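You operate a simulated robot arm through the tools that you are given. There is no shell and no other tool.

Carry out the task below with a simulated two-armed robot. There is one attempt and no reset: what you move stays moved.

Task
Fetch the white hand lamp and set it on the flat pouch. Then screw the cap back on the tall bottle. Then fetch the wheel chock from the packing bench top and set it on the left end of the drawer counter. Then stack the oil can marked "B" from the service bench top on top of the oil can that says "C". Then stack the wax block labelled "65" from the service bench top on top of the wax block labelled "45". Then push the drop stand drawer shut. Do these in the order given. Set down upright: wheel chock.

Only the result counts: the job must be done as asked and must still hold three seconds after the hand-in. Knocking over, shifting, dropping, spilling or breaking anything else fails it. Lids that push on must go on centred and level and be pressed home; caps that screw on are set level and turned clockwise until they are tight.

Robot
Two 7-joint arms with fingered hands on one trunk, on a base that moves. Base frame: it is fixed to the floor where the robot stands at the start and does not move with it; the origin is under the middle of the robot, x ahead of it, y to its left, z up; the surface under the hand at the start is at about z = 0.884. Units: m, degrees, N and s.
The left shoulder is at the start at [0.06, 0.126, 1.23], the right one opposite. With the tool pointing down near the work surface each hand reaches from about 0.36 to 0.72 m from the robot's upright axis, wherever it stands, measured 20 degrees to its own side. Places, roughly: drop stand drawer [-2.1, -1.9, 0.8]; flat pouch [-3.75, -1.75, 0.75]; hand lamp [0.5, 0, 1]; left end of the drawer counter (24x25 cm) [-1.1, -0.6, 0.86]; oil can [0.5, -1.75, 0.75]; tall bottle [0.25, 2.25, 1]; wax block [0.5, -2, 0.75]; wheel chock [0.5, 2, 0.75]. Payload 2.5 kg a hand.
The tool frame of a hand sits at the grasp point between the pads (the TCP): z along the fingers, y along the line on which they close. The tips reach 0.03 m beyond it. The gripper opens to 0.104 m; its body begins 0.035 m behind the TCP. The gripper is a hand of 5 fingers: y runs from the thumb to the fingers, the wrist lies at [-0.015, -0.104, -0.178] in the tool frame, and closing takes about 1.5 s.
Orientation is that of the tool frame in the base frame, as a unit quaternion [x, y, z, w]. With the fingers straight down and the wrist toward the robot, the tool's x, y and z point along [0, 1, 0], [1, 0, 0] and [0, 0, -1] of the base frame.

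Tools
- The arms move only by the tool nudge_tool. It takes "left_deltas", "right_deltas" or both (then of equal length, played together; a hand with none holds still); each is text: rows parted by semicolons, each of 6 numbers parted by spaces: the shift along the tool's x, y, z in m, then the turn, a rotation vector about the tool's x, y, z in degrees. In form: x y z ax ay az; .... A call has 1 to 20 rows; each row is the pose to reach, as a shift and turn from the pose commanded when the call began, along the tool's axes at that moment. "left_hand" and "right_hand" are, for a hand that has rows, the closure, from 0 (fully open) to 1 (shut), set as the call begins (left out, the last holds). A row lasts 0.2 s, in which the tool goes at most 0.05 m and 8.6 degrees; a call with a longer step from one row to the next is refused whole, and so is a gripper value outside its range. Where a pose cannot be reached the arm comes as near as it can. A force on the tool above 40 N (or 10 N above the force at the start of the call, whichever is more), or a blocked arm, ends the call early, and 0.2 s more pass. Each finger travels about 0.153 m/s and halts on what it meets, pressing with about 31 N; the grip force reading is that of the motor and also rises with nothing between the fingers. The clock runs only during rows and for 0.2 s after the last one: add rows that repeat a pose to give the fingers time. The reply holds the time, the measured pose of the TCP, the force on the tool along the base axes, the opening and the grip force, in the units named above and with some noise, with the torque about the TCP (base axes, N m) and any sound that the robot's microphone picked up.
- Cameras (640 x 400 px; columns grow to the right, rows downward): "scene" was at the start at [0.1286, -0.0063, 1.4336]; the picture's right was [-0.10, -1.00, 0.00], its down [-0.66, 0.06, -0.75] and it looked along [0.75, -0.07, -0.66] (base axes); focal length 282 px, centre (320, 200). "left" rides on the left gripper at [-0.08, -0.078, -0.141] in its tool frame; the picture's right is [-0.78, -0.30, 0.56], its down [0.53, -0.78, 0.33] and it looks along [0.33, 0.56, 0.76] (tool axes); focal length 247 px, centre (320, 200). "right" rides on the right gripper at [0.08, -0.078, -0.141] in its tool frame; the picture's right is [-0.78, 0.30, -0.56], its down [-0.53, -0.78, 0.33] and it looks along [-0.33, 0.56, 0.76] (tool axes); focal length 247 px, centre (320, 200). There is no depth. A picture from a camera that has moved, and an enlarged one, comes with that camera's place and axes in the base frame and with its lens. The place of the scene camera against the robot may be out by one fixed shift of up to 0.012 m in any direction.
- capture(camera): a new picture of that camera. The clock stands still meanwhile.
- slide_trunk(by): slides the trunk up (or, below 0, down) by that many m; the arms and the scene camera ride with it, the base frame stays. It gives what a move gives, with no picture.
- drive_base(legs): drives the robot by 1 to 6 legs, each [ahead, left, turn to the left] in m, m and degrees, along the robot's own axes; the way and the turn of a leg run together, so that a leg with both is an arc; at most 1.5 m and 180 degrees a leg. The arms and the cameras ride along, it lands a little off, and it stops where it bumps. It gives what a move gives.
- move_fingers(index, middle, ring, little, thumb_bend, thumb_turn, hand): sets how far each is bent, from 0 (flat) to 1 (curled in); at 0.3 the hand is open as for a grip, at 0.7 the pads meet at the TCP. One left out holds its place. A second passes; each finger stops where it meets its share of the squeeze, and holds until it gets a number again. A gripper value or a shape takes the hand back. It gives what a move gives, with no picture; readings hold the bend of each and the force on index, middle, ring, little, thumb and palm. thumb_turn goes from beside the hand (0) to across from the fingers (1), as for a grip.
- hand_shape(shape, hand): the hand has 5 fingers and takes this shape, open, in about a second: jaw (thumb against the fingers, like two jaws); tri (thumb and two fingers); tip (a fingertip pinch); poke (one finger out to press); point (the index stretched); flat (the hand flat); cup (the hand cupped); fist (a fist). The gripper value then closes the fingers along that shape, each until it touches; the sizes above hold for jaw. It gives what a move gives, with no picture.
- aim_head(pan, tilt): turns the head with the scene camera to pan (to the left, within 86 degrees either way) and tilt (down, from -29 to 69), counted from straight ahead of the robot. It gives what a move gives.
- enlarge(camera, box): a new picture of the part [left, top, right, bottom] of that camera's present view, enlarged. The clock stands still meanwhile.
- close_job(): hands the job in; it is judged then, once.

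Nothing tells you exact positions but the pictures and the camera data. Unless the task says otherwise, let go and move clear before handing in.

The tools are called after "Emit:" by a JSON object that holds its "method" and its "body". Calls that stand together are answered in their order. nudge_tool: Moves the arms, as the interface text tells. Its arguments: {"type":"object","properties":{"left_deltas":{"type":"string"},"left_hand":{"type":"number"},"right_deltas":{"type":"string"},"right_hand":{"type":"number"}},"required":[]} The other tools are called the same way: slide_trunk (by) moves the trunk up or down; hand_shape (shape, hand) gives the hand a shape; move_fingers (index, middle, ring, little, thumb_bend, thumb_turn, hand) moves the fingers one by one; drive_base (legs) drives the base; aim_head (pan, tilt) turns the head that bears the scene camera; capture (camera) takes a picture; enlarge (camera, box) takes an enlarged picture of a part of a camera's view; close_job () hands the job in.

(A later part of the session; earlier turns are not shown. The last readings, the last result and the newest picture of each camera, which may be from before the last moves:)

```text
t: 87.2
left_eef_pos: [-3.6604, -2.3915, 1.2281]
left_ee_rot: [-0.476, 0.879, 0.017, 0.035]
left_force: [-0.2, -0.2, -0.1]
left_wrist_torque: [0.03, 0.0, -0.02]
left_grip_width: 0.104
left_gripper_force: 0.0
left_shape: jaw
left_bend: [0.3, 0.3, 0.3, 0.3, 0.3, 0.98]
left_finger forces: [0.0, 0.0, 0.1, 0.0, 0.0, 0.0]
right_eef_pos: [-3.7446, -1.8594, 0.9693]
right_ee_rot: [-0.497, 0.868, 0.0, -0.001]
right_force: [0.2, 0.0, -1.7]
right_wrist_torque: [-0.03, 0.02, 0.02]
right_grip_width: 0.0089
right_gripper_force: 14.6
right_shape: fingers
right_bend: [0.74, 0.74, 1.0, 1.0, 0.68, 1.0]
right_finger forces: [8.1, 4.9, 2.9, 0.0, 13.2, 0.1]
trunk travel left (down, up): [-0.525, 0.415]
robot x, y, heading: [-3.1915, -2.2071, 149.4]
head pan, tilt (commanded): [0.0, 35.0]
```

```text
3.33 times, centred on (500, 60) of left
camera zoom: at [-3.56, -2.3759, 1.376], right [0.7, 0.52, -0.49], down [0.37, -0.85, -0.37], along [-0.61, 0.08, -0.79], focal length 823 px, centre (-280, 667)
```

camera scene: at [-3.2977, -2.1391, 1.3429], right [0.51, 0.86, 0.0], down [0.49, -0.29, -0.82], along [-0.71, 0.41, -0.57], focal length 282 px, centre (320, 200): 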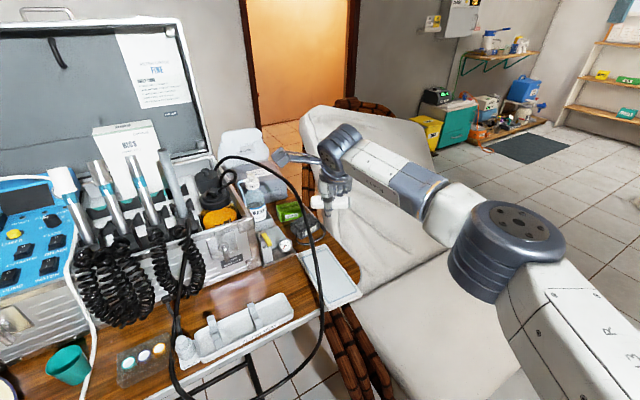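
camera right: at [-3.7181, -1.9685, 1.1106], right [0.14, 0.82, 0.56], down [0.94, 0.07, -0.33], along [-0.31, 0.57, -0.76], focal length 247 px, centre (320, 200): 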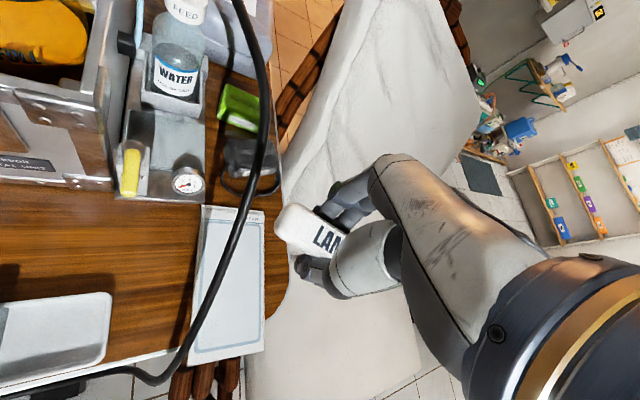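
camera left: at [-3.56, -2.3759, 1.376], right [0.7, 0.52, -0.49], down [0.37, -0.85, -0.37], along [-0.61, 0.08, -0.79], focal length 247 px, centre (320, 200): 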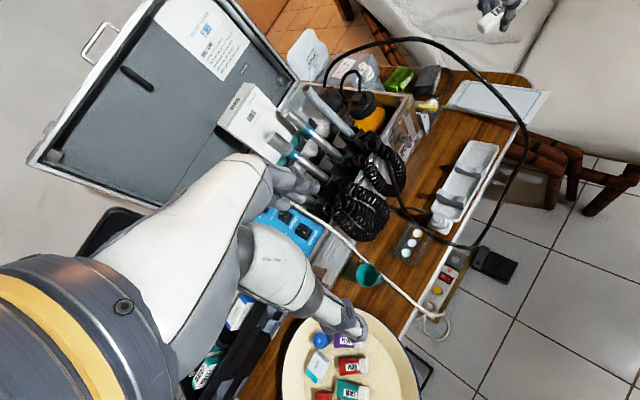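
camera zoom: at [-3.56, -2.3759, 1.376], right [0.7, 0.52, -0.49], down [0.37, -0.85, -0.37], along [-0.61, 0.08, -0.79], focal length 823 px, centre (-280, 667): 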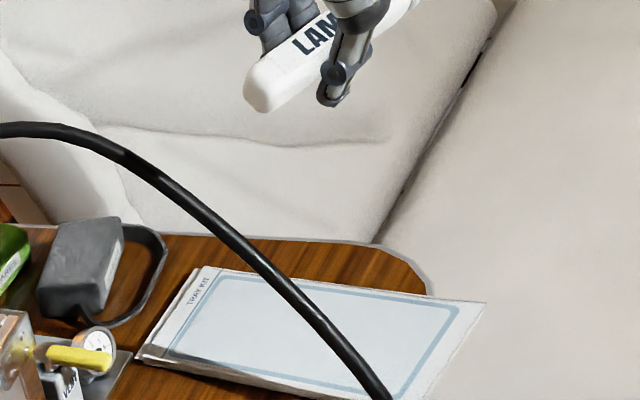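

The lamp's axis is at TCP height and its centre about 6 mm to the -x-tool side; the hose would graze the lamp's left end on a straight descent. So I descend a bit further right (+y) and later slide it in below the hose.

Emit:
{"method": "nudge_tool", "body": {"right_deltas": "-0.032 0.0135 0.0 0 0 0; -0.032 0.0135 0.04 0 0 0; -0.032 0.0135 0.08 0 0 0; -0.032 0.0135 0.119 0 0 0; -0.032 0.0135 0.119 0 0 0"}}

Emit:
{"method": "capture", "body": {"camera": "right"}}

Emit:
{"method": "enlarge", "body": {"camera": "left", "box": [420, 0, 580, 120]}}

Emit:
{"method": "enlarge", "body": {"camera": "scene", "box": [260, 180, 400, 300]}}

```text
t: 88.4
left_eef_pos: [-3.6628, -2.3921, 1.2281]
left_ee_rot: [-0.476, 0.879, 0.017, 0.036]
left_force: [0.5, -1.1, -0.8]
left_wrist_torque: [-0.01, -0.01, 0.02]
left_grip_width: 0.1039
left_gripper_force: 0.0
left_shape: jaw
left_bend: [0.3, 0.3, 0.3, 0.3, 0.3, 0.98]
left_finger forces: [0.0, 0.0, 0.1, 0.0, 0.1, 0.1]
right_eef_pos: [-3.7366, -1.825, 0.8516]
right_ee_rot: [-0.497, 0.868, 0.0, 0.0]
right_force: [0.2, 0.1, -0.4]
right_wrist_torque: [0.0, 0.0, -0.01]
right_grip_width: 0.0087
right_gripper_force: 14.2
right_shape: fingers
right_bend: [0.74, 0.74, 1.0, 1.0, 0.68, 1.0]
right_finger forces: [8.1, 4.8, 2.7, 0.1, 13.1, 0.0]
trunk travel left (down, up): [-0.525, 0.415]
robot x, y, heading: [-3.1891, -2.2088, 149.4]
head pan, tilt (commanded): [0.0, 35.0]
```

```text
taken
camera right: at [-3.7125, -1.9339, 0.9908], right [0.14, 0.82, 0.56], down [0.94, 0.07, -0.33], along [-0.31, 0.57, -0.76], focal length 247 px, centre (320, 200)
```

right: 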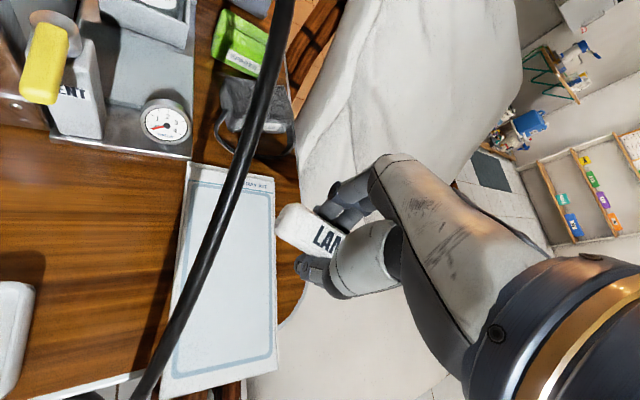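

```text
3.33 times, centred on (500, 60) of left
camera zoom: at [-3.56, -2.376, 1.376], right [0.7, 0.52, -0.49], down [0.37, -0.85, -0.37], along [-0.61, 0.08, -0.79], focal length 823 px, centre (-280, 667)
```

zoom: 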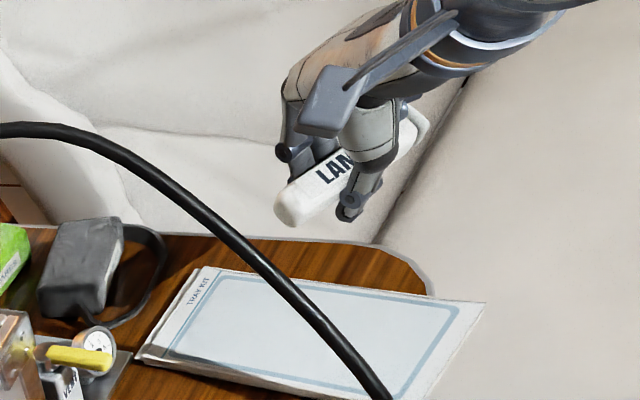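

```text
3.33 times, centred on (330, 240) of scene
camera zoom: at [-3.2977, -2.1392, 1.3429], right [0.51, 0.86, 0.0], down [0.49, -0.29, -0.82], along [-0.71, 0.41, -0.57], focal length 941 px, centre (287, 67)
```

zoom: 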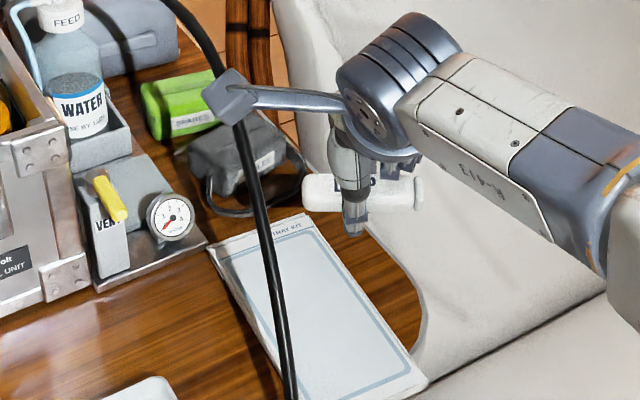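

Clear so far. I go down to z ≈ 0.80 on the right side, then check again before sliding in.

Emit:
{"method": "nudge_tool", "body": {"right_deltas": "0 0 0.02 0 0 0; 0 0 0.038 0 0 0; 0 0 0.05 0 0 0"}}

Emit:
{"method": "capture", "body": {"camera": "right"}}

Emit:
{"method": "enlarge", "body": {"camera": "left", "box": [440, 20, 570, 120]}}

Emit:
{"method": "enlarge", "body": {"camera": "scene", "box": [260, 180, 400, 300]}}

```text
t: 89.2
left_eef_pos: [-3.6627, -2.3912, 1.2274]
left_ee_rot: [-0.475, 0.879, 0.019, 0.036]
left_force: [1.0, 0.1, -0.1]
left_wrist_torque: [0.02, 0.0, 0.03]
left_grip_width: 0.1039
left_gripper_force: 0.1
left_shape: jaw
left_bend: [0.3, 0.3, 0.3, 0.3, 0.3, 0.98]
left_finger forces: [0.1, 0.0, 0.0, 0.0, 0.0, 0.0]
right_eef_pos: [-3.7336, -1.8277, 0.7974]
right_ee_rot: [-0.497, 0.868, 0.0, 0.0]
right_force: [0.3, 0.4, -0.4]
right_wrist_torque: [0.04, 0.0, -0.01]
right_grip_width: 0.0085
right_gripper_force: 14.5
right_shape: fingers
right_bend: [0.74, 0.74, 1.0, 1.0, 0.68, 1.0]
right_finger forces: [8.1, 4.9, 2.9, 0.0, 13.1, 0.0]
right hand out of reach, approached as far as the arm can: row 3
trunk travel left (down, up): [-0.525, 0.415]
robot x, y, heading: [-3.1899, -2.2023, 149.7]
head pan, tilt (commanded): [0.0, 35.0]
```

```text
taken
camera right: at [-3.7079, -1.9355, 0.9386], right [0.14, 0.82, 0.56], down [0.94, 0.07, -0.33], along [-0.31, 0.57, -0.76], focal length 247 px, centre (320, 200)
```

right: 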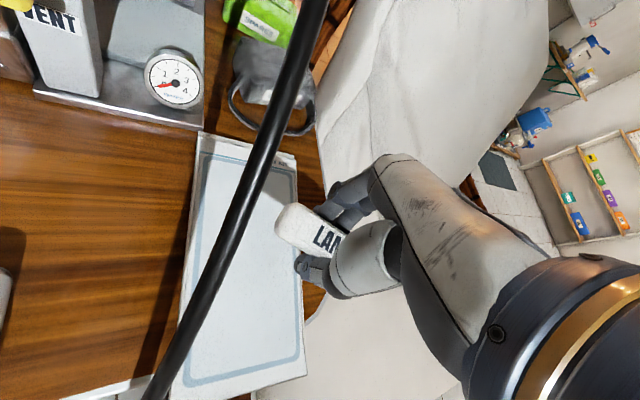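

```text
4.00 times, centred on (505, 70) of left
camera zoom: at [-3.56, -2.3758, 1.3761], right [0.7, 0.52, -0.49], down [0.37, -0.85, -0.37], along [-0.61, 0.08, -0.79], focal length 988 px, centre (-420, 720)
```

zoom: 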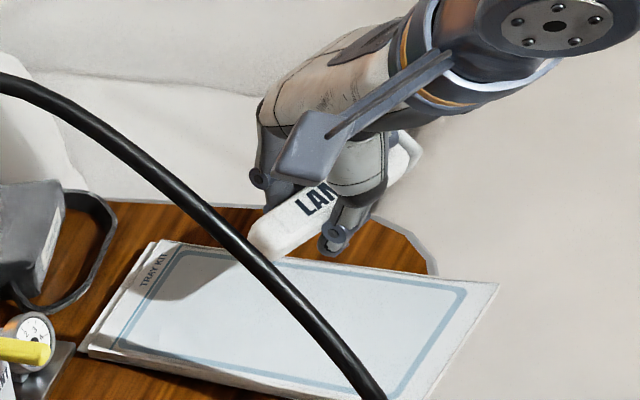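

```text
3.33 times, centred on (330, 240) of scene
camera zoom: at [-3.2978, -2.139, 1.3429], right [0.51, 0.86, 0.0], down [0.49, -0.29, -0.82], along [-0.71, 0.41, -0.57], focal length 941 px, centre (287, 67)
```

zoom: 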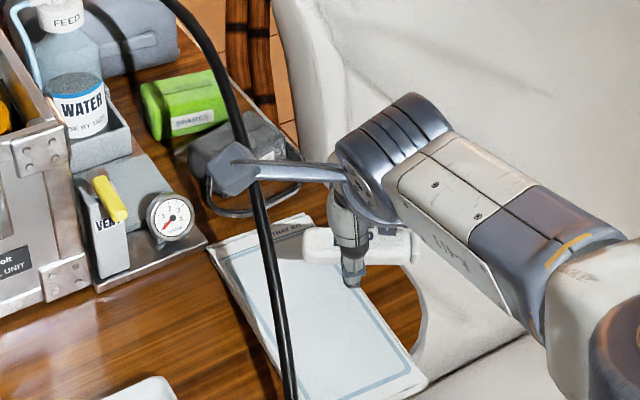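

The hand is at the edge of its reach, but the slide-in brings it nearer to me. I slide the lamp ~3 cm in -y beneath the hose level.

Emit:
{"method": "nudge_tool", "body": {"right_deltas": "0.01 -0.003 0 0 0 0; 0.02 -0.006 0 0 0 0; 0.0285 -0.0093 0 0 0 0; 0.0285 -0.0093 0 0 0 0"}}

Emit:
{"method": "capture", "body": {"camera": "right"}}

Emit:
{"method": "enlarge", "body": {"camera": "left", "box": [440, 20, 570, 120]}}

Emit:
{"method": "enlarge", "body": {"camera": "scene", "box": [260, 180, 400, 300]}}

```text
t: 90.2
left_eef_pos: [-3.6616, -2.3923, 1.2268]
left_ee_rot: [-0.475, 0.879, 0.017, 0.037]
left_force: [-0.8, 0.0, 0.1]
left_wrist_torque: [0.0, -0.03, 0.0]
left_grip_width: 0.1038
left_gripper_force: 0.1
left_shape: jaw
left_bend: [0.3, 0.3, 0.3, 0.3, 0.3, 0.98]
left_finger forces: [0.1, 0.1, 0.0, 0.0, 0.0, 0.0]
right_eef_pos: [-3.7398, -1.8565, 0.7982]
right_ee_rot: [-0.497, 0.868, 0.0, 0.001]
right_force: [0.0, -0.6, -0.6]
right_wrist_torque: [0.01, 0.01, -0.04]
right_grip_width: 0.0087
right_gripper_force: 14.5
right_shape: fingers
right_bend: [0.74, 0.74, 1.0, 1.0, 0.68, 1.0]
right_finger forces: [8.1, 4.9, 3.0, 0.0, 13.1, 0.0]
trunk travel left (down, up): [-0.525, 0.415]
robot x, y, heading: [-3.195, -2.2058, 149.5]
head pan, tilt (commanded): [0.0, 35.0]
```

```text
taken
camera right: at [-3.7143, -1.9647, 0.9391], right [0.14, 0.82, 0.56], down [0.94, 0.07, -0.33], along [-0.31, 0.57, -0.76], focal length 247 px, centre (320, 200)
```

right: 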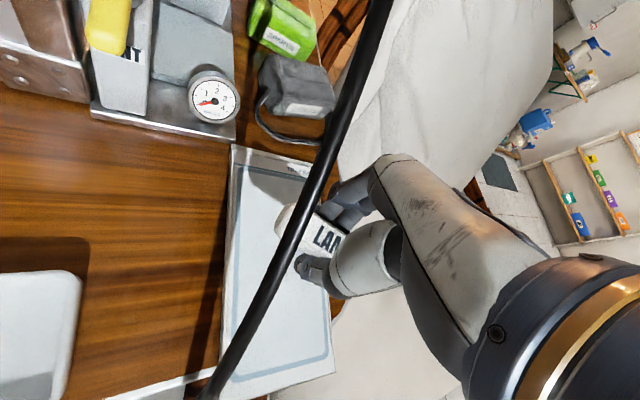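

```text
4.00 times, centred on (505, 70) of left
camera zoom: at [-3.56, -2.376, 1.376], right [0.7, 0.52, -0.49], down [0.37, -0.85, -0.37], along [-0.61, 0.08, -0.79], focal length 988 px, centre (-420, 720)
```

zoom: 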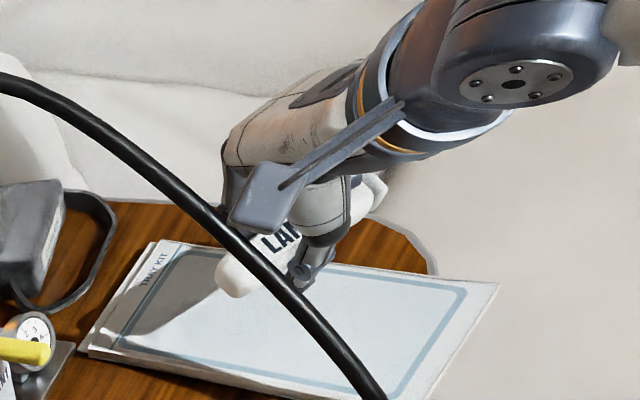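

```text
3.33 times, centred on (330, 240) of scene
camera zoom: at [-3.2978, -2.1391, 1.3428], right [0.51, 0.86, 0.0], down [0.49, -0.29, -0.82], along [-0.71, 0.41, -0.57], focal length 941 px, centre (287, 67)
```

zoom: 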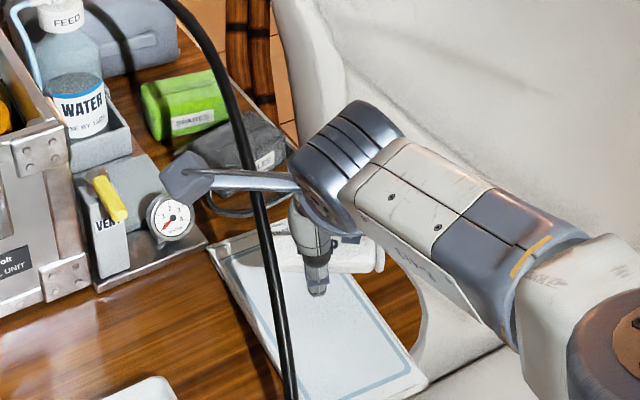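

The lamp is in place above the pouch without contact with the hose. I lower in small steps until the fingertips touch.

Emit:
{"method": "nudge_tool", "body": {"right_deltas": "0 0 0.005 0 0 0; 0 0 0.01 0 0 0"}}

```text
t: 90.8
left_eef_pos: [-3.6627, -2.3923, 1.2273]
left_ee_rot: [-0.475, 0.879, 0.017, 0.037]
left_force: [0.4, -0.7, -0.3]
left_wrist_torque: [0.0, 0.02, 0.0]
left_grip_width: 0.1034
left_gripper_force: 0.0
left_shape: jaw
left_bend: [0.3, 0.3, 0.3, 0.3, 0.3, 0.98]
left_finger forces: [0.0, 0.0, 0.0, 0.1, 0.0, 0.0]
right_eef_pos: [-3.7393, -1.8554, 0.788]
right_ee_rot: [-0.497, 0.868, 0.001, -0.001]
right_force: [0.1, 0.0, -0.5]
right_wrist_torque: [-0.03, -0.01, 0.01]
right_grip_width: 0.0087
right_gripper_force: 14.6
right_shape: fingers
right_bend: [0.74, 0.74, 1.0, 1.0, 0.68, 1.0]
right_finger forces: [8.1, 4.9, 2.9, 0.0, 13.2, 0.0]
trunk travel left (down, up): [-0.525, 0.415]
robot x, y, heading: [-3.188, -2.2056, 149.6]
head pan, tilt (commanded): [0.0, 35.0]
```

Emit:
{"method": "nudge_tool", "body": {"right_deltas": "0 0 0.004 0 0 0; 0 0 0.008 0 0 0"}}

Emit:
{"method": "enlarge", "body": {"camera": "left", "box": [440, 20, 570, 120]}}

```text
t: 91.4
left_eef_pos: [-3.6628, -2.3901, 1.228]
left_ee_rot: [-0.475, 0.879, 0.018, 0.037]
left_force: [-0.4, 0.1, -0.3]
left_wrist_torque: [0.04, -0.05, 0.0]
left_grip_width: 0.1037
left_gripper_force: 0.1
left_shape: jaw
left_bend: [0.3, 0.3, 0.3, 0.3, 0.3, 0.98]
left_finger forces: [0.0, 0.0, 0.0, 0.0, 0.1, 0.0]
right_eef_pos: [-3.7372, -1.8561, 0.7852]
right_ee_rot: [-0.497, 0.868, 0.0, 0.0]
right_force: [-0.4, 0.1, -1.6]
right_wrist_torque: [0.0, 0.02, -0.04]
right_grip_width: 0.0085
right_gripper_force: 14.9
right_shape: fingers
right_bend: [0.74, 0.74, 1.0, 1.0, 0.68, 1.0]
right_finger forces: [8.1, 5.0, 2.8, 0.0, 13.2, 0.0]
right hand out of reach, approached as far as the arm can: row 2
trunk travel left (down, up): [-0.525, 0.415]
robot x, y, heading: [-3.1903, -2.2074, 149.5]
head pan, tilt (commanded): [0.0, 35.0]
```

```text
4.00 times, centred on (505, 70) of left
camera zoom: at [-3.56, -2.376, 1.376], right [0.7, 0.52, -0.49], down [0.37, -0.85, -0.37], along [-0.61, 0.08, -0.79], focal length 988 px, centre (-420, 720)
```

zoom: 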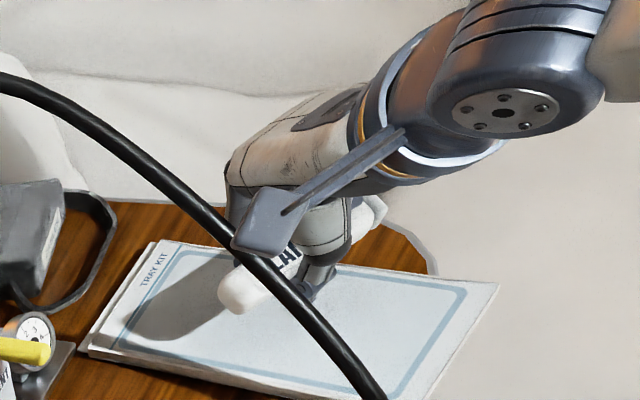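

The arm is at its reach limit, so I use the trunk to go down the last bit, in small steps.

Emit:
{"method": "slide_trunk", "body": {"by": -0.01}}

Emit:
{"method": "enlarge", "body": {"camera": "left", "box": [440, 20, 570, 120]}}

```text
t: 92.0
left_eef_pos: [-3.6628, -2.3915, 1.2187]
left_ee_rot: [-0.475, 0.879, 0.018, 0.036]
left_force: [-0.3, -0.6, 0.5]
left_wrist_torque: [-0.02, 0.01, -0.01]
left_grip_width: 0.1041
left_gripper_force: 0.0
left_shape: jaw
left_bend: [0.3, 0.3, 0.3, 0.3, 0.3, 0.98]
left_finger forces: [0.0, 0.0, 0.1, 0.0, 0.0, 0.1]
right_eef_pos: [-3.7373, -1.8566, 0.774]
right_ee_rot: [-0.497, 0.868, 0.0, 0.0]
right_force: [0.3, 0.8, -0.6]
right_wrist_torque: [0.0, -0.02, -0.01]
right_grip_width: 0.0088
right_gripper_force: 14.5
right_shape: fingers
right_bend: [0.74, 0.74, 1.0, 1.0, 0.68, 1.0]
right_finger forces: [8.1, 4.9, 2.9, 0.1, 13.1, 0.0]
trunk travel left (down, up): [-0.515, 0.425]
robot x, y, heading: [-3.1933, -2.205, 149.6]
head pan, tilt (commanded): [0.0, 35.0]
```

```text
4.00 times, centred on (505, 70) of left
camera zoom: at [-3.5599, -2.376, 1.366], right [0.7, 0.52, -0.49], down [0.37, -0.85, -0.37], along [-0.61, 0.08, -0.79], focal length 988 px, centre (-420, 720)
```

zoom: 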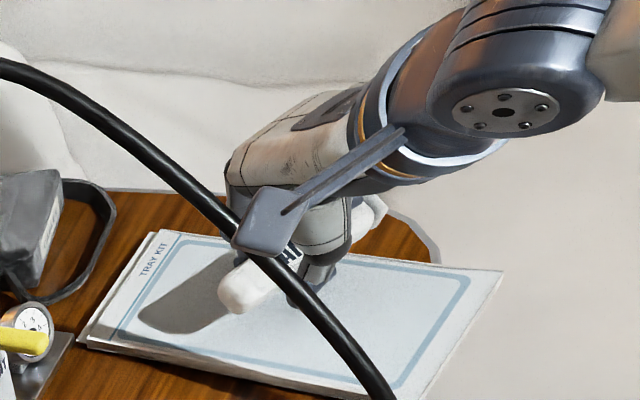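

Emit:
{"method": "slide_trunk", "body": {"by": -0.008}}

Emit:
{"method": "enlarge", "body": {"camera": "left", "box": [440, 20, 570, 120]}}

Emit:
{"method": "enlarge", "body": {"camera": "scene", "box": [270, 200, 370, 280]}}

```text
t: 92.5
left_eef_pos: [-3.6616, -2.3922, 1.2104]
left_ee_rot: [-0.475, 0.879, 0.018, 0.036]
left_force: [-1.6, -0.7, 0.0]
left_wrist_torque: [-0.01, 0.01, 0.02]
left_grip_width: 0.1036
left_gripper_force: 0.0
left_shape: jaw
left_bend: [0.3, 0.3, 0.3, 0.3, 0.3, 0.98]
left_finger forces: [0.1, 0.0, 0.0, 0.0, 0.0, 0.0]
right_eef_pos: [-3.7376, -1.856, 0.7673]
right_ee_rot: [-0.496, 0.869, 0.002, -0.001]
right_force: [1.4, 0.2, 7.6]
right_wrist_torque: [-0.08, -0.13, 0.02]
right_grip_width: 0.0086
right_gripper_force: 18.8
right_shape: fingers
right_bend: [0.74, 0.74, 1.0, 1.0, 0.68, 1.0]
right_finger forces: [8.1, 4.8, 3.1, 0.0, 21.6, 0.0]
trunk travel left (down, up): [-0.507, 0.433]
robot x, y, heading: [-3.1914, -2.2078, 149.6]
head pan, tilt (commanded): [0.0, 35.0]
```

```text
4.00 times, centred on (505, 70) of left
camera zoom: at [-3.5592, -2.3764, 1.3584], right [0.7, 0.52, -0.49], down [0.37, -0.85, -0.37], along [-0.61, 0.08, -0.79], focal length 988 px, centre (-420, 720)
```

zoom: 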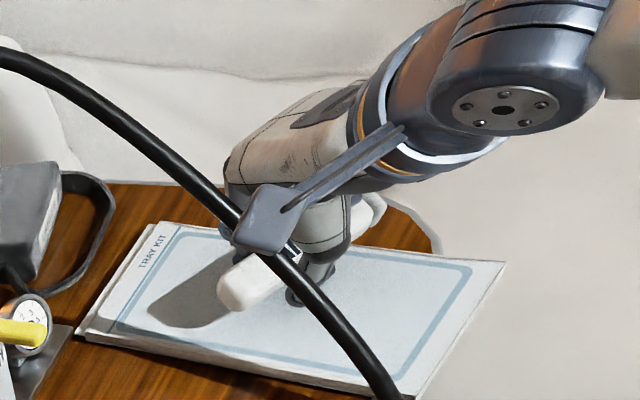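

```text
5.00 times, centred on (320, 240) of scene
camera zoom: at [-3.2971, -2.1396, 1.3251], right [0.51, 0.86, 0.0], down [0.49, -0.29, -0.82], along [-0.71, 0.42, -0.57], focal length 1412 px, centre (320, 0)
```

zoom: 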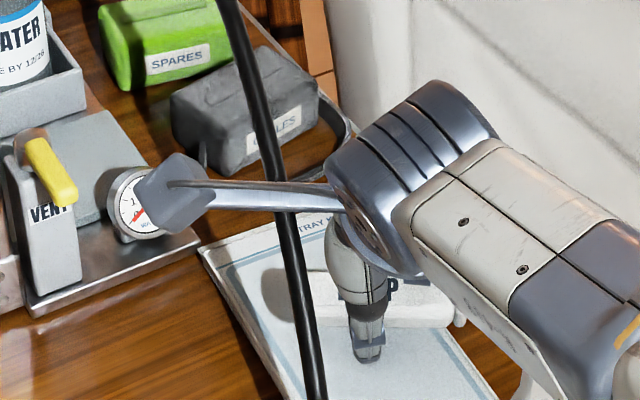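

The thumb tip has touched the pouch (7.6 N), so its top is at about z 0.737. I raise a few millimetres to relieve it, then open the fingers gradually so the lamp is let down between them.

Emit:
{"method": "slide_trunk", "body": {"by": 0.005}}

Emit:
{"method": "move_fingers", "body": {"hand": "right", "index": 0.69, "middle": 0.69, "thumb_bend": 0.63}}

Emit:
{"method": "enlarge", "body": {"camera": "left", "box": [440, 20, 570, 120]}}

```text
t: 93.1
left_eef_pos: [-3.6626, -2.3922, 1.2149]
left_ee_rot: [-0.475, 0.879, 0.018, 0.037]
left_force: [-0.5, -0.1, 0.0]
left_wrist_torque: [0.01, 0.03, -0.03]
left_grip_width: 0.1036
left_gripper_force: 0.1
left_shape: jaw
left_bend: [0.3, 0.3, 0.3, 0.3, 0.3, 0.98]
left_finger forces: [0.0, 0.0, 0.0, 0.0, 0.0, 0.1]
right_eef_pos: [-3.7382, -1.8571, 0.7697]
right_ee_rot: [-0.497, 0.868, 0.0, 0.0]
right_force: [-0.3, -0.6, -0.7]
right_wrist_torque: [0.0, 0.01, 0.01]
right_grip_width: 0.0081
right_gripper_force: 14.4
right_shape: fingers
right_bend: [0.74, 0.74, 1.0, 1.0, 0.69, 1.0]
right_finger forces: [8.4, 4.6, 2.9, 0.0, 13.5, 0.0]
trunk travel left (down, up): [-0.512, 0.428]
robot x, y, heading: [-3.1914, -2.2031, 149.6]
head pan, tilt (commanded): [0.0, 35.0]
```

```text
t: 94.1
left_eef_pos: [-3.6624, -2.392, 1.2138]
left_ee_rot: [-0.476, 0.879, 0.019, 0.037]
left_force: [0.6, -0.7, -0.5]
left_wrist_torque: [-0.03, -0.02, 0.01]
left_grip_width: 0.1035
left_gripper_force: 0.1
left_shape: jaw
left_bend: [0.3, 0.3, 0.3, 0.3, 0.3, 0.98]
left_finger forces: [0.1, 0.1, 0.0, 0.1, 0.0, 0.1]
right_eef_pos: [-3.7379, -1.856, 0.7707]
right_ee_rot: [-0.496, 0.868, 0.0, 0.0]
right_force: [-0.5, 0.2, -1.2]
right_wrist_torque: [-0.03, 0.01, -0.01]
right_grip_width: 0.0164
right_gripper_force: 2.3
right_shape: fingers
right_bend: [0.67, 0.69, 1.0, 1.0, 0.62, 1.0]
right_finger forces: [2.4, 0.3, 0.0, 0.0, 1.9, 0.1]
trunk travel left (down, up): [-0.512, 0.428]
robot x, y, heading: [-3.1928, -2.2081, 149.5]
head pan, tilt (commanded): [0.0, 35.0]
```

```text
4.00 times, centred on (505, 70) of left
camera zoom: at [-3.56, -2.376, 1.363], right [0.7, 0.52, -0.49], down [0.37, -0.85, -0.37], along [-0.61, 0.08, -0.79], focal length 988 px, centre (-420, 720)
```

zoom: 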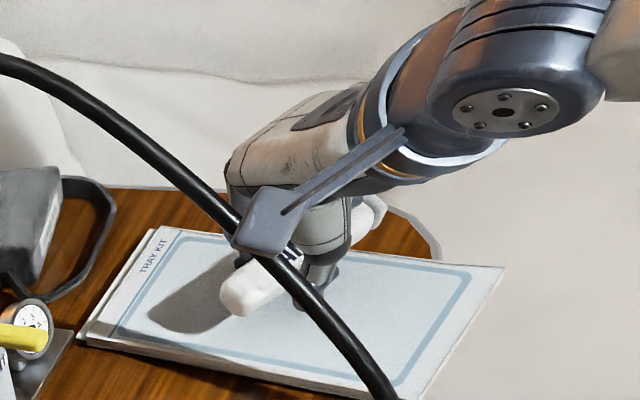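

Emit:
{"method": "move_fingers", "body": {"hand": "right", "index": 0.64, "middle": 0.64, "thumb_bend": 0.59}}

Emit:
{"method": "enlarge", "body": {"camera": "left", "box": [440, 20, 570, 120]}}

Emit:
{"method": "enlarge", "body": {"camera": "right", "box": [200, 120, 400, 340]}}

```text
t: 95.1
left_eef_pos: [-3.663, -2.3923, 1.2158]
left_ee_rot: [-0.475, 0.879, 0.019, 0.037]
left_force: [-0.3, -1.3, 1.0]
left_wrist_torque: [0.01, 0.01, -0.02]
left_grip_width: 0.1037
left_gripper_force: 0.1
left_shape: jaw
left_bend: [0.3, 0.3, 0.3, 0.3, 0.3, 0.98]
left_finger forces: [0.1, 0.0, 0.0, 0.0, 0.1, 0.1]
right_eef_pos: [-3.7374, -1.8569, 0.7701]
right_ee_rot: [-0.496, 0.868, 0.0, 0.001]
right_force: [-0.2, -0.3, -0.6]
right_wrist_torque: [0.0, 0.0, 0.03]
right_grip_width: 0.0225
right_gripper_force: 0.2
right_shape: fingers
right_bend: [0.64, 0.64, 1.0, 1.0, 0.59, 1.0]
right_finger forces: [0.3, 0.4, 0.0, 0.1, 0.5, 0.0]
trunk travel left (down, up): [-0.512, 0.428]
robot x, y, heading: [-3.1935, -2.2014, 149.6]
head pan, tilt (commanded): [0.0, 35.0]
```

```text
4.00 times, centred on (505, 70) of left
camera zoom: at [-3.56, -2.376, 1.363], right [0.7, 0.52, -0.49], down [0.37, -0.85, -0.37], along [-0.61, 0.08, -0.79], focal length 988 px, centre (-420, 720)
```

zoom: 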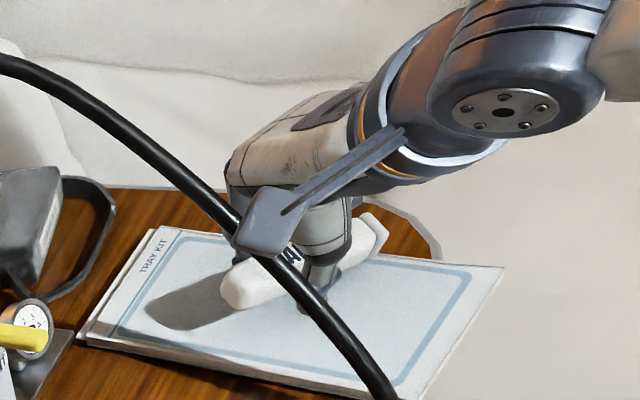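

```text
1.82 times, centred on (300, 230) of right
camera zoom: at [-3.7125, -1.9643, 0.9116], right [0.14, 0.82, 0.56], down [0.94, 0.07, -0.33], along [-0.31, 0.57, -0.76], focal length 449 px, centre (356, 146)
```

zoom: 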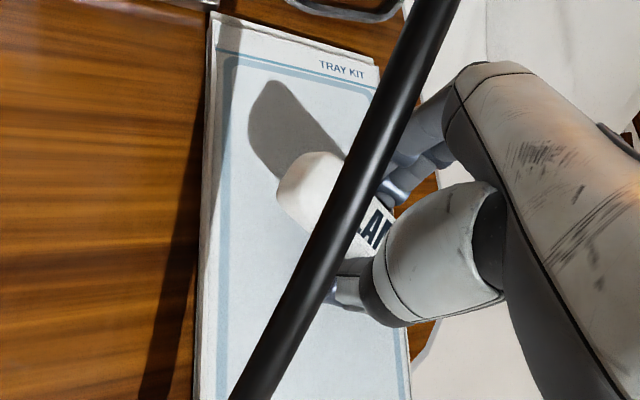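

Emit:
{"method": "move_fingers", "body": {"hand": "right", "index": 0.59, "middle": 0.59, "thumb_bend": 0.55}}

Emit:
{"method": "enlarge", "body": {"camera": "left", "box": [440, 20, 570, 120]}}

Emit:
{"method": "enlarge", "body": {"camera": "right", "box": [200, 120, 400, 340]}}

```text
t: 96.1
left_eef_pos: [-3.6625, -2.3922, 1.2152]
left_ee_rot: [-0.475, 0.879, 0.018, 0.036]
left_force: [-0.1, 0.2, 0.5]
left_wrist_torque: [0.01, 0.0, -0.04]
left_grip_width: 0.1036
left_gripper_force: 0.0
left_shape: jaw
left_bend: [0.3, 0.3, 0.3, 0.3, 0.3, 0.98]
left_finger forces: [0.0, 0.0, 0.0, 0.0, 0.0, 0.0]
right_eef_pos: [-3.7377, -1.8559, 0.7705]
right_ee_rot: [-0.496, 0.868, 0.0, 0.0]
right_force: [-1.4, -0.3, 0.6]
right_wrist_torque: [-0.01, 0.03, 0.0]
right_grip_width: 0.0334
right_gripper_force: 0.1
right_shape: fingers
right_bend: [0.59, 0.59, 1.0, 1.0, 0.55, 1.0]
right_finger forces: [0.0, 0.0, 0.0, 0.0, 0.0, 0.0]
trunk travel left (down, up): [-0.512, 0.428]
robot x, y, heading: [-3.1928, -2.2091, 149.7]
head pan, tilt (commanded): [0.0, 35.0]
```

```text
4.00 times, centred on (505, 70) of left
camera zoom: at [-3.56, -2.376, 1.363], right [0.7, 0.52, -0.49], down [0.37, -0.85, -0.37], along [-0.61, 0.08, -0.79], focal length 988 px, centre (-420, 720)
```

zoom: 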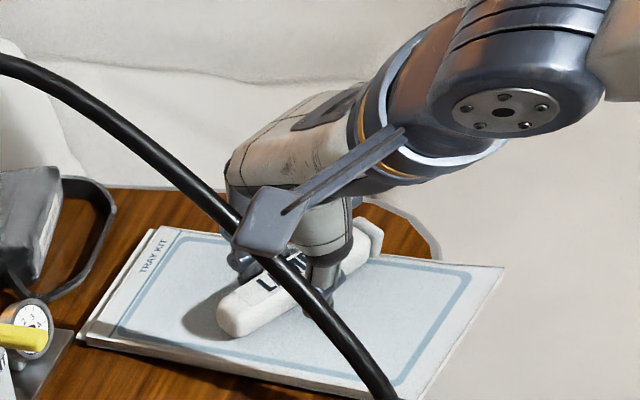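

```text
1.82 times, centred on (300, 230) of right
camera zoom: at [-3.7125, -1.9644, 0.9117], right [0.14, 0.82, 0.56], down [0.94, 0.07, -0.33], along [-0.31, 0.57, -0.76], focal length 449 px, centre (356, 146)
```

zoom: 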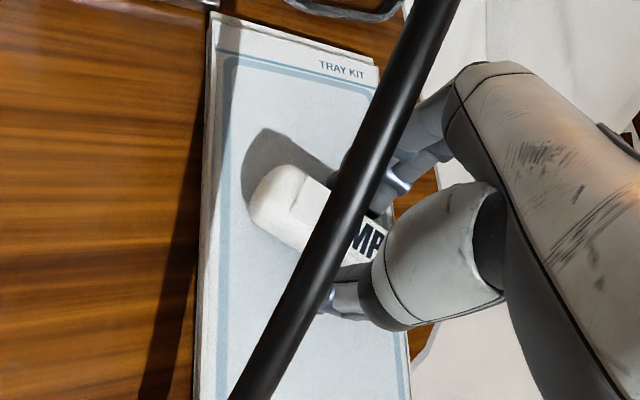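

The lamp now lies on the pouch and finger forces are zero. I open a little more and raise the hand straight up.

Emit:
{"method": "move_fingers", "body": {"hand": "right", "index": 0.52, "middle": 0.52, "thumb_bend": 0.51}}

Emit:
{"method": "nudge_tool", "body": {"right_deltas": "0 0 -0.008 0 0 0; 0 0 -0.016 0 0 0; 0 0 -0.03 0 0 0; -0.003 0 -0.05 0 0 0; -0.006 0 -0.08 0 0 0; -0.01 0 -0.12 0 0 0; -0.01 0 -0.16 0 0 0"}}

Emit:
{"method": "capture", "body": {"camera": "right"}}

Emit:
{"method": "enlarge", "body": {"camera": "left", "box": [440, 20, 570, 120]}}

Emit:
{"method": "enlarge", "body": {"camera": "scene", "box": [260, 180, 400, 300]}}

```text
t: 97.1
left_eef_pos: [-3.6621, -2.3924, 1.2171]
left_ee_rot: [-0.475, 0.879, 0.018, 0.037]
left_force: [-0.6, -0.3, -0.3]
left_wrist_torque: [-0.04, 0.01, -0.02]
left_grip_width: 0.1039
left_gripper_force: 0.0
left_shape: jaw
left_bend: [0.3, 0.3, 0.3, 0.3, 0.3, 0.98]
left_finger forces: [0.0, 0.0, 0.0, 0.0, 0.0, 0.0]
right_eef_pos: [-3.7373, -1.8569, 0.7704]
right_ee_rot: [-0.496, 0.868, 0.0, 0.0]
right_force: [-1.1, -0.4, -0.5]
right_wrist_torque: [0.0, 0.01, 0.02]
right_grip_width: 0.0472
right_gripper_force: 0.1
right_shape: fingers
right_bend: [0.52, 0.52, 1.0, 1.0, 0.51, 1.0]
right_finger forces: [0.0, 0.1, 0.1, 0.0, 0.0, 0.0]
trunk travel left (down, up): [-0.512, 0.428]
robot x, y, heading: [-3.1942, -2.2059, 149.2]
head pan, tilt (commanded): [0.0, 35.0]
```

```text
t: 98.7
left_eef_pos: [-3.6614, -2.3922, 1.2147]
left_ee_rot: [-0.475, 0.879, 0.018, 0.037]
left_force: [0.9, 0.6, 0.2]
left_wrist_torque: [0.03, 0.0, -0.02]
left_grip_width: 0.1036
left_gripper_force: 0.1
left_shape: jaw
left_bend: [0.3, 0.3, 0.3, 0.3, 0.3, 0.98]
left_finger forces: [0.0, 0.0, 0.0, 0.0, 0.0, 0.0]
right_eef_pos: [-3.7321, -1.8471, 0.9319]
right_ee_rot: [-0.496, 0.868, 0.001, 0.001]
right_force: [-0.9, -0.5, 0.1]
right_wrist_torque: [-0.02, -0.02, -0.01]
right_grip_width: 0.0474
right_gripper_force: 0.1
right_shape: fingers
right_bend: [0.52, 0.52, 1.0, 1.0, 0.51, 1.0]
right_finger forces: [0.0, 0.0, 0.1, 0.0, 0.0, 0.1]
trunk travel left (down, up): [-0.512, 0.428]
robot x, y, heading: [-3.1909, -2.2059, 149.6]
head pan, tilt (commanded): [0.0, 35.0]
```

```text
taken
camera right: at [-3.7064, -1.9554, 1.0722], right [0.14, 0.82, 0.56], down [0.94, 0.07, -0.33], along [-0.31, 0.57, -0.76], focal length 247 px, centre (320, 200)
```

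right: 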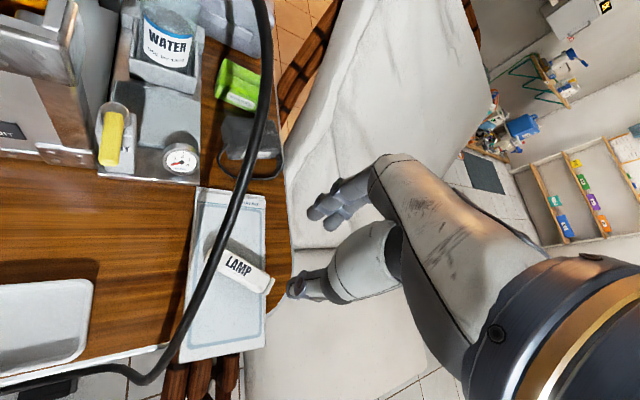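

```text
4.00 times, centred on (505, 70) of left
camera zoom: at [-3.5598, -2.3762, 1.363], right [0.7, 0.52, -0.49], down [0.37, -0.85, -0.37], along [-0.61, 0.08, -0.79], focal length 988 px, centre (-420, 720)
```

zoom: 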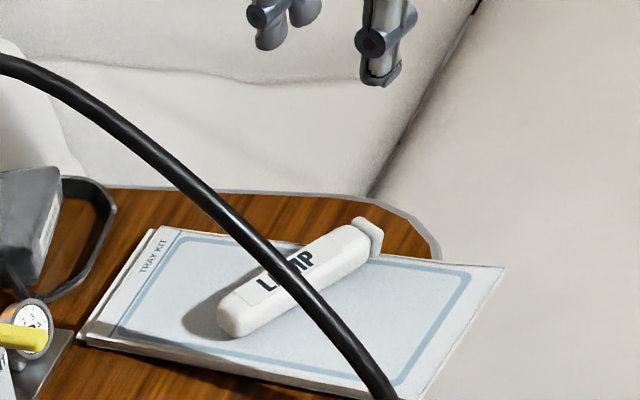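

```text
3.33 times, centred on (330, 240) of scene
camera zoom: at [-3.2976, -2.1394, 1.3298], right [0.51, 0.86, 0.0], down [0.49, -0.29, -0.82], along [-0.71, 0.42, -0.57], focal length 941 px, centre (287, 67)
```

zoom: 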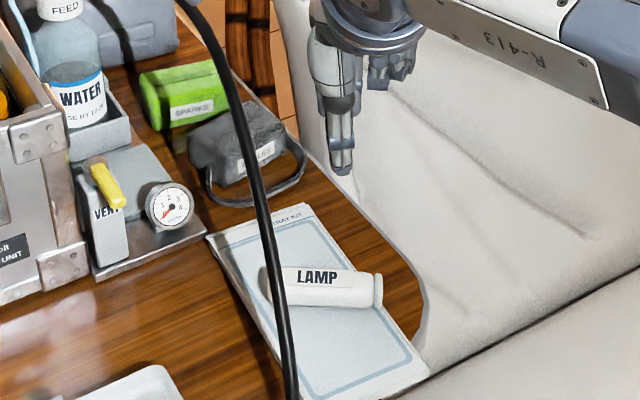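

The lamp rests across the pouch, stable. Next is the bottle cap; I withdraw the hand, back away and return along the corridor.

Emit:
{"method": "nudge_tool", "body": {"right_deltas": "0 0 -0.04 0 0 0; -0.02 -0.02 -0.08 0 0 0; -0.05 -0.05 -0.1 0 0 0; -0.08 -0.08 -0.12 0 0 0; -0.11 -0.11 -0.13 0 0 0; -0.14 -0.14 -0.14 0 0 0; -0.17 -0.17 -0.15 0 0 0; -0.2 -0.2 -0.15 0 0 0; -0.23 -0.22 -0.15 0 0 0"}}

Emit:
{"method": "drive_base", "body": {"legs": [[-0.35, 0, 0]]}}

Emit:
{"method": "slide_trunk", "body": {"by": 0.113}}

Emit:
{"method": "hand_shape", "body": {"shape": "jaw", "hand": "right"}}

Emit:
{"method": "capture", "body": {"camera": "scene"}}

```text
t: 100.7
left_eef_pos: [-3.6623, -2.3921, 1.2163]
left_ee_rot: [-0.475, 0.879, 0.017, 0.035]
left_force: [-0.2, 0.8, 1.1]
left_wrist_torque: [-0.02, 0.05, -0.01]
left_grip_width: 0.1038
left_gripper_force: 0.1
left_shape: jaw
left_bend: [0.3, 0.3, 0.3, 0.3, 0.3, 0.98]
left_finger forces: [0.1, 0.0, 0.0, 0.0, 0.0, 0.1]
right_eef_pos: [-3.425, -1.7594, 1.0813]
right_ee_rot: [-0.497, 0.868, 0.001, 0.002]
right_force: [0.0, -0.5, -0.3]
right_wrist_torque: [0.01, 0.01, -0.01]
right_grip_width: 0.0476
right_gripper_force: 0.0
right_shape: fingers
right_bend: [0.52, 0.52, 1.0, 1.0, 0.51, 1.0]
right_finger forces: [0.1, 0.0, 0.1, 0.1, 0.0, 0.1]
trunk travel left (down, up): [-0.512, 0.428]
robot x, y, heading: [-3.1928, -2.206, 149.6]
head pan, tilt (commanded): [0.0, 35.0]
```

```text
t: 102.9
left_eef_pos: [-3.3621, -2.569, 1.2151]
left_ee_rot: [-0.475, 0.879, 0.018, 0.036]
left_force: [-0.3, 0.4, -0.8]
left_wrist_torque: [-0.01, -0.03, 0.0]
left_grip_width: 0.1041
left_gripper_force: 0.0
left_shape: jaw
left_bend: [0.3, 0.3, 0.3, 0.3, 0.3, 0.98]
left_finger forces: [0.0, 0.0, 0.0, 0.0, 0.0, 0.0]
right_eef_pos: [-3.1255, -1.9378, 1.083]
right_ee_rot: [-0.495, 0.869, 0.0, -0.001]
right_force: [0.2, 0.6, 0.2]
right_wrist_torque: [0.03, -0.01, -0.03]
right_grip_width: 0.0474
right_gripper_force: 0.1
right_shape: fingers
right_bend: [0.52, 0.52, 1.0, 1.0, 0.51, 1.0]
right_finger forces: [0.0, 0.1, 0.1, 0.0, 0.0, 0.0]
trunk travel left (down, up): [-0.512, 0.428]
robot x, y, heading: [-2.8924, -2.3805, 149.7]
head pan, tilt (commanded): [0.0, 35.0]
```

```text
t: 104.4
left_eef_pos: [-3.3622, -2.5683, 1.3286]
left_ee_rot: [-0.473, 0.88, 0.017, 0.037]
left_force: [0.6, -0.1, -0.3]
left_wrist_torque: [-0.01, 0.0, -0.01]
left_grip_width: 0.104
left_gripper_force: 0.0
left_shape: jaw
left_bend: [0.3, 0.3, 0.3, 0.3, 0.3, 0.98]
left_finger forces: [0.1, 0.0, 0.1, 0.1, 0.0, 0.0]
right_eef_pos: [-3.1257, -1.9369, 1.1936]
right_ee_rot: [-0.496, 0.868, 0.0, 0.0]
right_force: [0.5, -1.0, 0.5]
right_wrist_torque: [0.0, -0.04, 0.02]
right_grip_width: 0.0477
right_gripper_force: 0.0
right_shape: fingers
right_bend: [0.52, 0.52, 1.0, 1.0, 0.51, 1.0]
right_finger forces: [0.0, 0.0, 0.0, 0.0, 0.0, 0.1]
trunk travel left (down, up): [-0.625, 0.315]
robot x, y, heading: [-2.8927, -2.3844, 149.5]
head pan, tilt (commanded): [0.0, 35.0]
```

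```text
t: 105.3
left_eef_pos: [-3.3629, -2.5677, 1.3271]
left_ee_rot: [-0.474, 0.879, 0.018, 0.037]
left_force: [0.3, -0.5, -0.4]
left_wrist_torque: [0.03, 0.0, -0.04]
left_grip_width: 0.1038
left_gripper_force: 0.1
left_shape: jaw
left_bend: [0.3, 0.3, 0.3, 0.3, 0.3, 0.98]
left_finger forces: [0.1, 0.1, 0.0, 0.0, 0.0, 0.0]
right_eef_pos: [-3.1256, -1.9373, 1.1947]
right_ee_rot: [-0.496, 0.869, 0.0, 0.001]
right_force: [-0.1, 0.3, 0.1]
right_wrist_torque: [-0.04, 0.01, 0.04]
right_grip_width: 0.1036
right_gripper_force: 0.2
right_shape: jaw
right_bend: [0.3, 0.3, 0.3, 0.3, 0.3, 0.98]
right_finger forces: [0.0, 0.0, 0.0, 0.0, 0.1, 0.0]
trunk travel left (down, up): [-0.625, 0.315]
robot x, y, heading: [-2.8901, -2.3828, 149.4]
head pan, tilt (commanded): [0.0, 35.0]
```

```text
taken
camera scene: at [-2.9973, -2.3159, 1.4429], right [0.51, 0.86, 0.0], down [0.49, -0.29, -0.82], along [-0.71, 0.42, -0.57], focal length 282 px, centre (320, 200)
```

scene: 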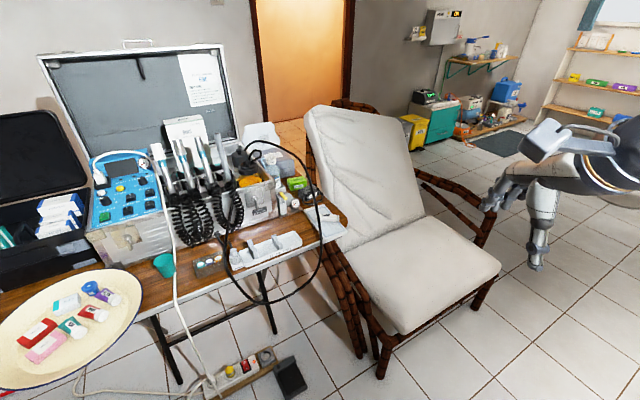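

I turn to +y, drive back up the corridor, then along the drawer side of the counter toward the start area.

Emit:
{"method": "drive_base", "body": {"legs": [[0, 0, -59.5], [1.35, 0, 0], [1.35, 0, 0]]}}

Emit:
{"method": "aim_head", "body": {"pan": -45, "tilt": 25}}

Emit:
{"method": "capture", "body": {"camera": "scene"}}

```text
t: 121.1
left_eef_pos: [-3.281, 0.6408, 1.3278]
left_ee_rot: [0.025, 0.999, -0.003, 0.04]
left_force: [0.8, -1.2, 0.2]
left_wrist_torque: [0.01, 0.02, 0.0]
left_grip_width: 0.1039
left_gripper_force: 0.0
left_shape: jaw
left_bend: [0.3, 0.3, 0.3, 0.3, 0.3, 0.98]
left_finger forces: [0.1, 0.0, 0.1, 0.0, 0.0, 0.0]
right_eef_pos: [-2.6179, 0.7569, 1.1949]
right_ee_rot: [0.001, 1.0, 0.0, -0.001]
right_force: [-1.0, -0.2, 0.7]
right_wrist_torque: [0.0, -0.01, -0.01]
right_grip_width: 0.1036
right_gripper_force: 0.0
right_shape: jaw
right_bend: [0.3, 0.3, 0.3, 0.3, 0.3, 0.98]
right_finger forces: [0.1, 0.0, 0.0, 0.1, 0.1, 0.0]
trunk travel left (down, up): [-0.625, 0.315]
robot x, y, heading: [-2.8844, 0.3286, 90.2]
head pan, tilt (commanded): [0.0, 35.0]
```

```text
t: 122.2
left_eef_pos: [-3.2815, 0.6411, 1.3275]
left_ee_rot: [0.026, 0.999, -0.003, 0.042]
left_force: [0.1, -0.3, 0.1]
left_wrist_torque: [0.03, 0.0, 0.01]
left_grip_width: 0.104
left_gripper_force: 0.0
left_shape: jaw
left_bend: [0.3, 0.3, 0.3, 0.3, 0.3, 0.98]
left_finger forces: [0.0, 0.0, 0.1, 0.1, 0.1, 0.0]
right_eef_pos: [-2.6176, 0.7559, 1.1954]
right_ee_rot: [0.001, 1.0, 0.0, 0.0]
right_force: [0.0, 0.7, 0.0]
right_wrist_torque: [0.03, 0.0, 0.01]
right_grip_width: 0.1034
right_gripper_force: 0.1
right_shape: jaw
right_bend: [0.3, 0.3, 0.3, 0.3, 0.3, 0.98]
right_finger forces: [0.1, 0.0, 0.0, 0.0, 0.0, 0.0]
trunk travel left (down, up): [-0.625, 0.315]
robot x, y, heading: [-2.8802, 0.3288, 89.7]
head pan, tilt (commanded): [-45.0, 25.0]
```

```text
taken
camera scene: at [-2.8133, 0.4358, 1.4586], right [0.71, -0.71, 0.0], down [-0.3, -0.3, -0.91], along [0.64, 0.64, -0.42], focal length 282 px, centre (320, 200)
```

scene: 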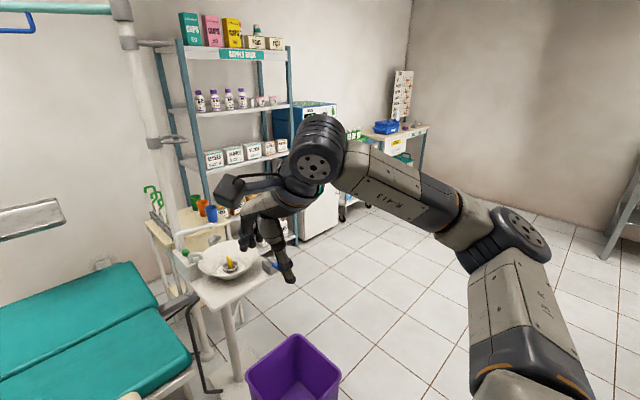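

The way back is clear. I turn to face +x and drive to the open area, then face the packing bench.

Emit:
{"method": "drive_base", "body": {"legs": [[0, 0, -90], [1.3, 0.02, 0], [1.3, 0, 0], [0.3, 0.2, 60]]}}

Emit:
{"method": "aim_head", "body": {"pan": 10, "tilt": 22}}

Emit:
{"method": "capture", "body": {"camera": "scene"}}

```text
t: 141.3
left_eef_pos: [-0.3123, 1.1021, 1.3268]
left_ee_rot: [0.287, 0.957, -0.014, 0.039]
left_force: [-0.3, 0.0, -0.5]
left_wrist_torque: [0.02, 0.01, -0.03]
left_grip_width: 0.1036
left_gripper_force: 0.1
left_shape: jaw
left_bend: [0.3, 0.3, 0.3, 0.3, 0.3, 0.98]
left_finger forces: [0.0, 0.0, 0.0, 0.0, 0.0, 0.0]
right_eef_pos: [0.3174, 0.8632, 1.1948]
right_ee_rot: [0.265, 0.964, 0.001, 0.0]
right_force: [0.1, 0.4, -0.6]
right_wrist_torque: [-0.03, 0.01, 0.04]
right_grip_width: 0.1036
right_gripper_force: 0.1
right_shape: jaw
right_bend: [0.3, 0.3, 0.3, 0.3, 0.3, 0.98]
right_finger forces: [0.1, 0.1, 0.1, 0.1, 0.0, 0.1]
trunk travel left (down, up): [-0.625, 0.315]
robot x, y, heading: [-0.1311, 0.6302, 59.4]
head pan, tilt (commanded): [-45.0, 25.0]
```

```text
t: 142.6
left_eef_pos: [-0.3128, 1.1025, 1.3267]
left_ee_rot: [0.288, 0.957, -0.014, 0.04]
left_force: [0.5, 0.5, -0.9]
left_wrist_torque: [-0.03, -0.02, 0.03]
left_grip_width: 0.104
left_gripper_force: 0.1
left_shape: jaw
left_bend: [0.3, 0.3, 0.3, 0.3, 0.3, 0.98]
left_finger forces: [0.1, 0.0, 0.1, 0.0, 0.0, 0.1]
right_eef_pos: [0.3163, 0.8619, 1.1942]
right_ee_rot: [0.265, 0.964, 0.0, 0.0]
right_force: [-0.3, -0.6, 0.4]
right_wrist_torque: [0.03, 0.0, -0.01]
right_grip_width: 0.1037
right_gripper_force: 0.0
right_shape: jaw
right_bend: [0.3, 0.3, 0.3, 0.3, 0.3, 0.98]
right_finger forces: [0.0, 0.0, 0.0, 0.0, 0.1, 0.0]
trunk travel left (down, up): [-0.625, 0.315]
robot x, y, heading: [-0.1327, 0.6342, 59.5]
head pan, tilt (commanded): [10.0, 22.0]
```

```text
taken
camera scene: at [-0.0711, 0.7534, 1.4635], right [0.94, -0.35, 0.0], down [-0.13, -0.35, -0.93], along [0.33, 0.87, -0.37], focal length 282 px, centre (320, 200)
```

scene: 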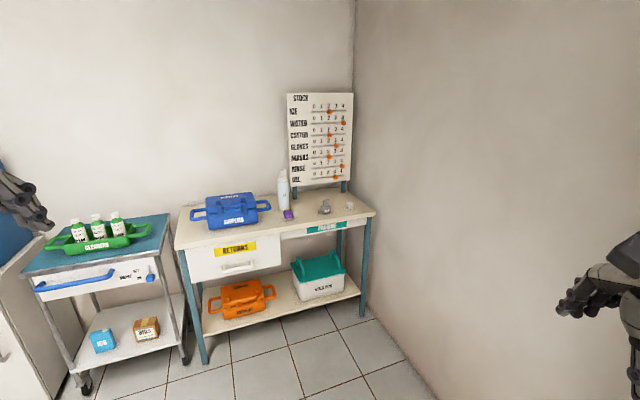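

I see the packing bench with a blue case, a tall white bottle, a purple small item and grey items. I zoom in.

Emit:
{"method": "enlarge", "body": {"camera": "scene", "box": [250, 150, 390, 245]}}

```text
4.21 times, centred on (320, 198) of scene
camera zoom: at [-0.0711, 0.7534, 1.4635], right [0.94, -0.35, 0.0], down [-0.13, -0.35, -0.93], along [0.33, 0.87, -0.37], focal length 1189 px, centre (320, 210)
```

zoom: 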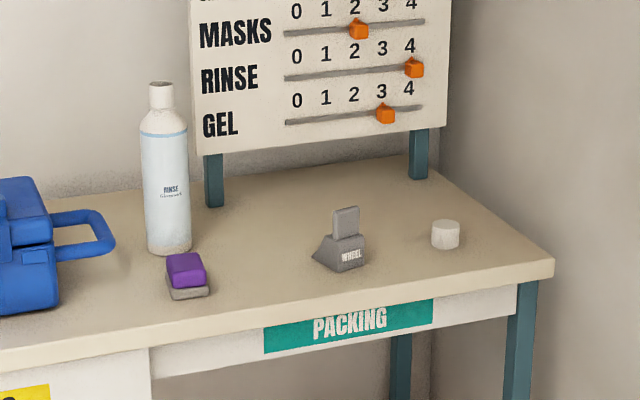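

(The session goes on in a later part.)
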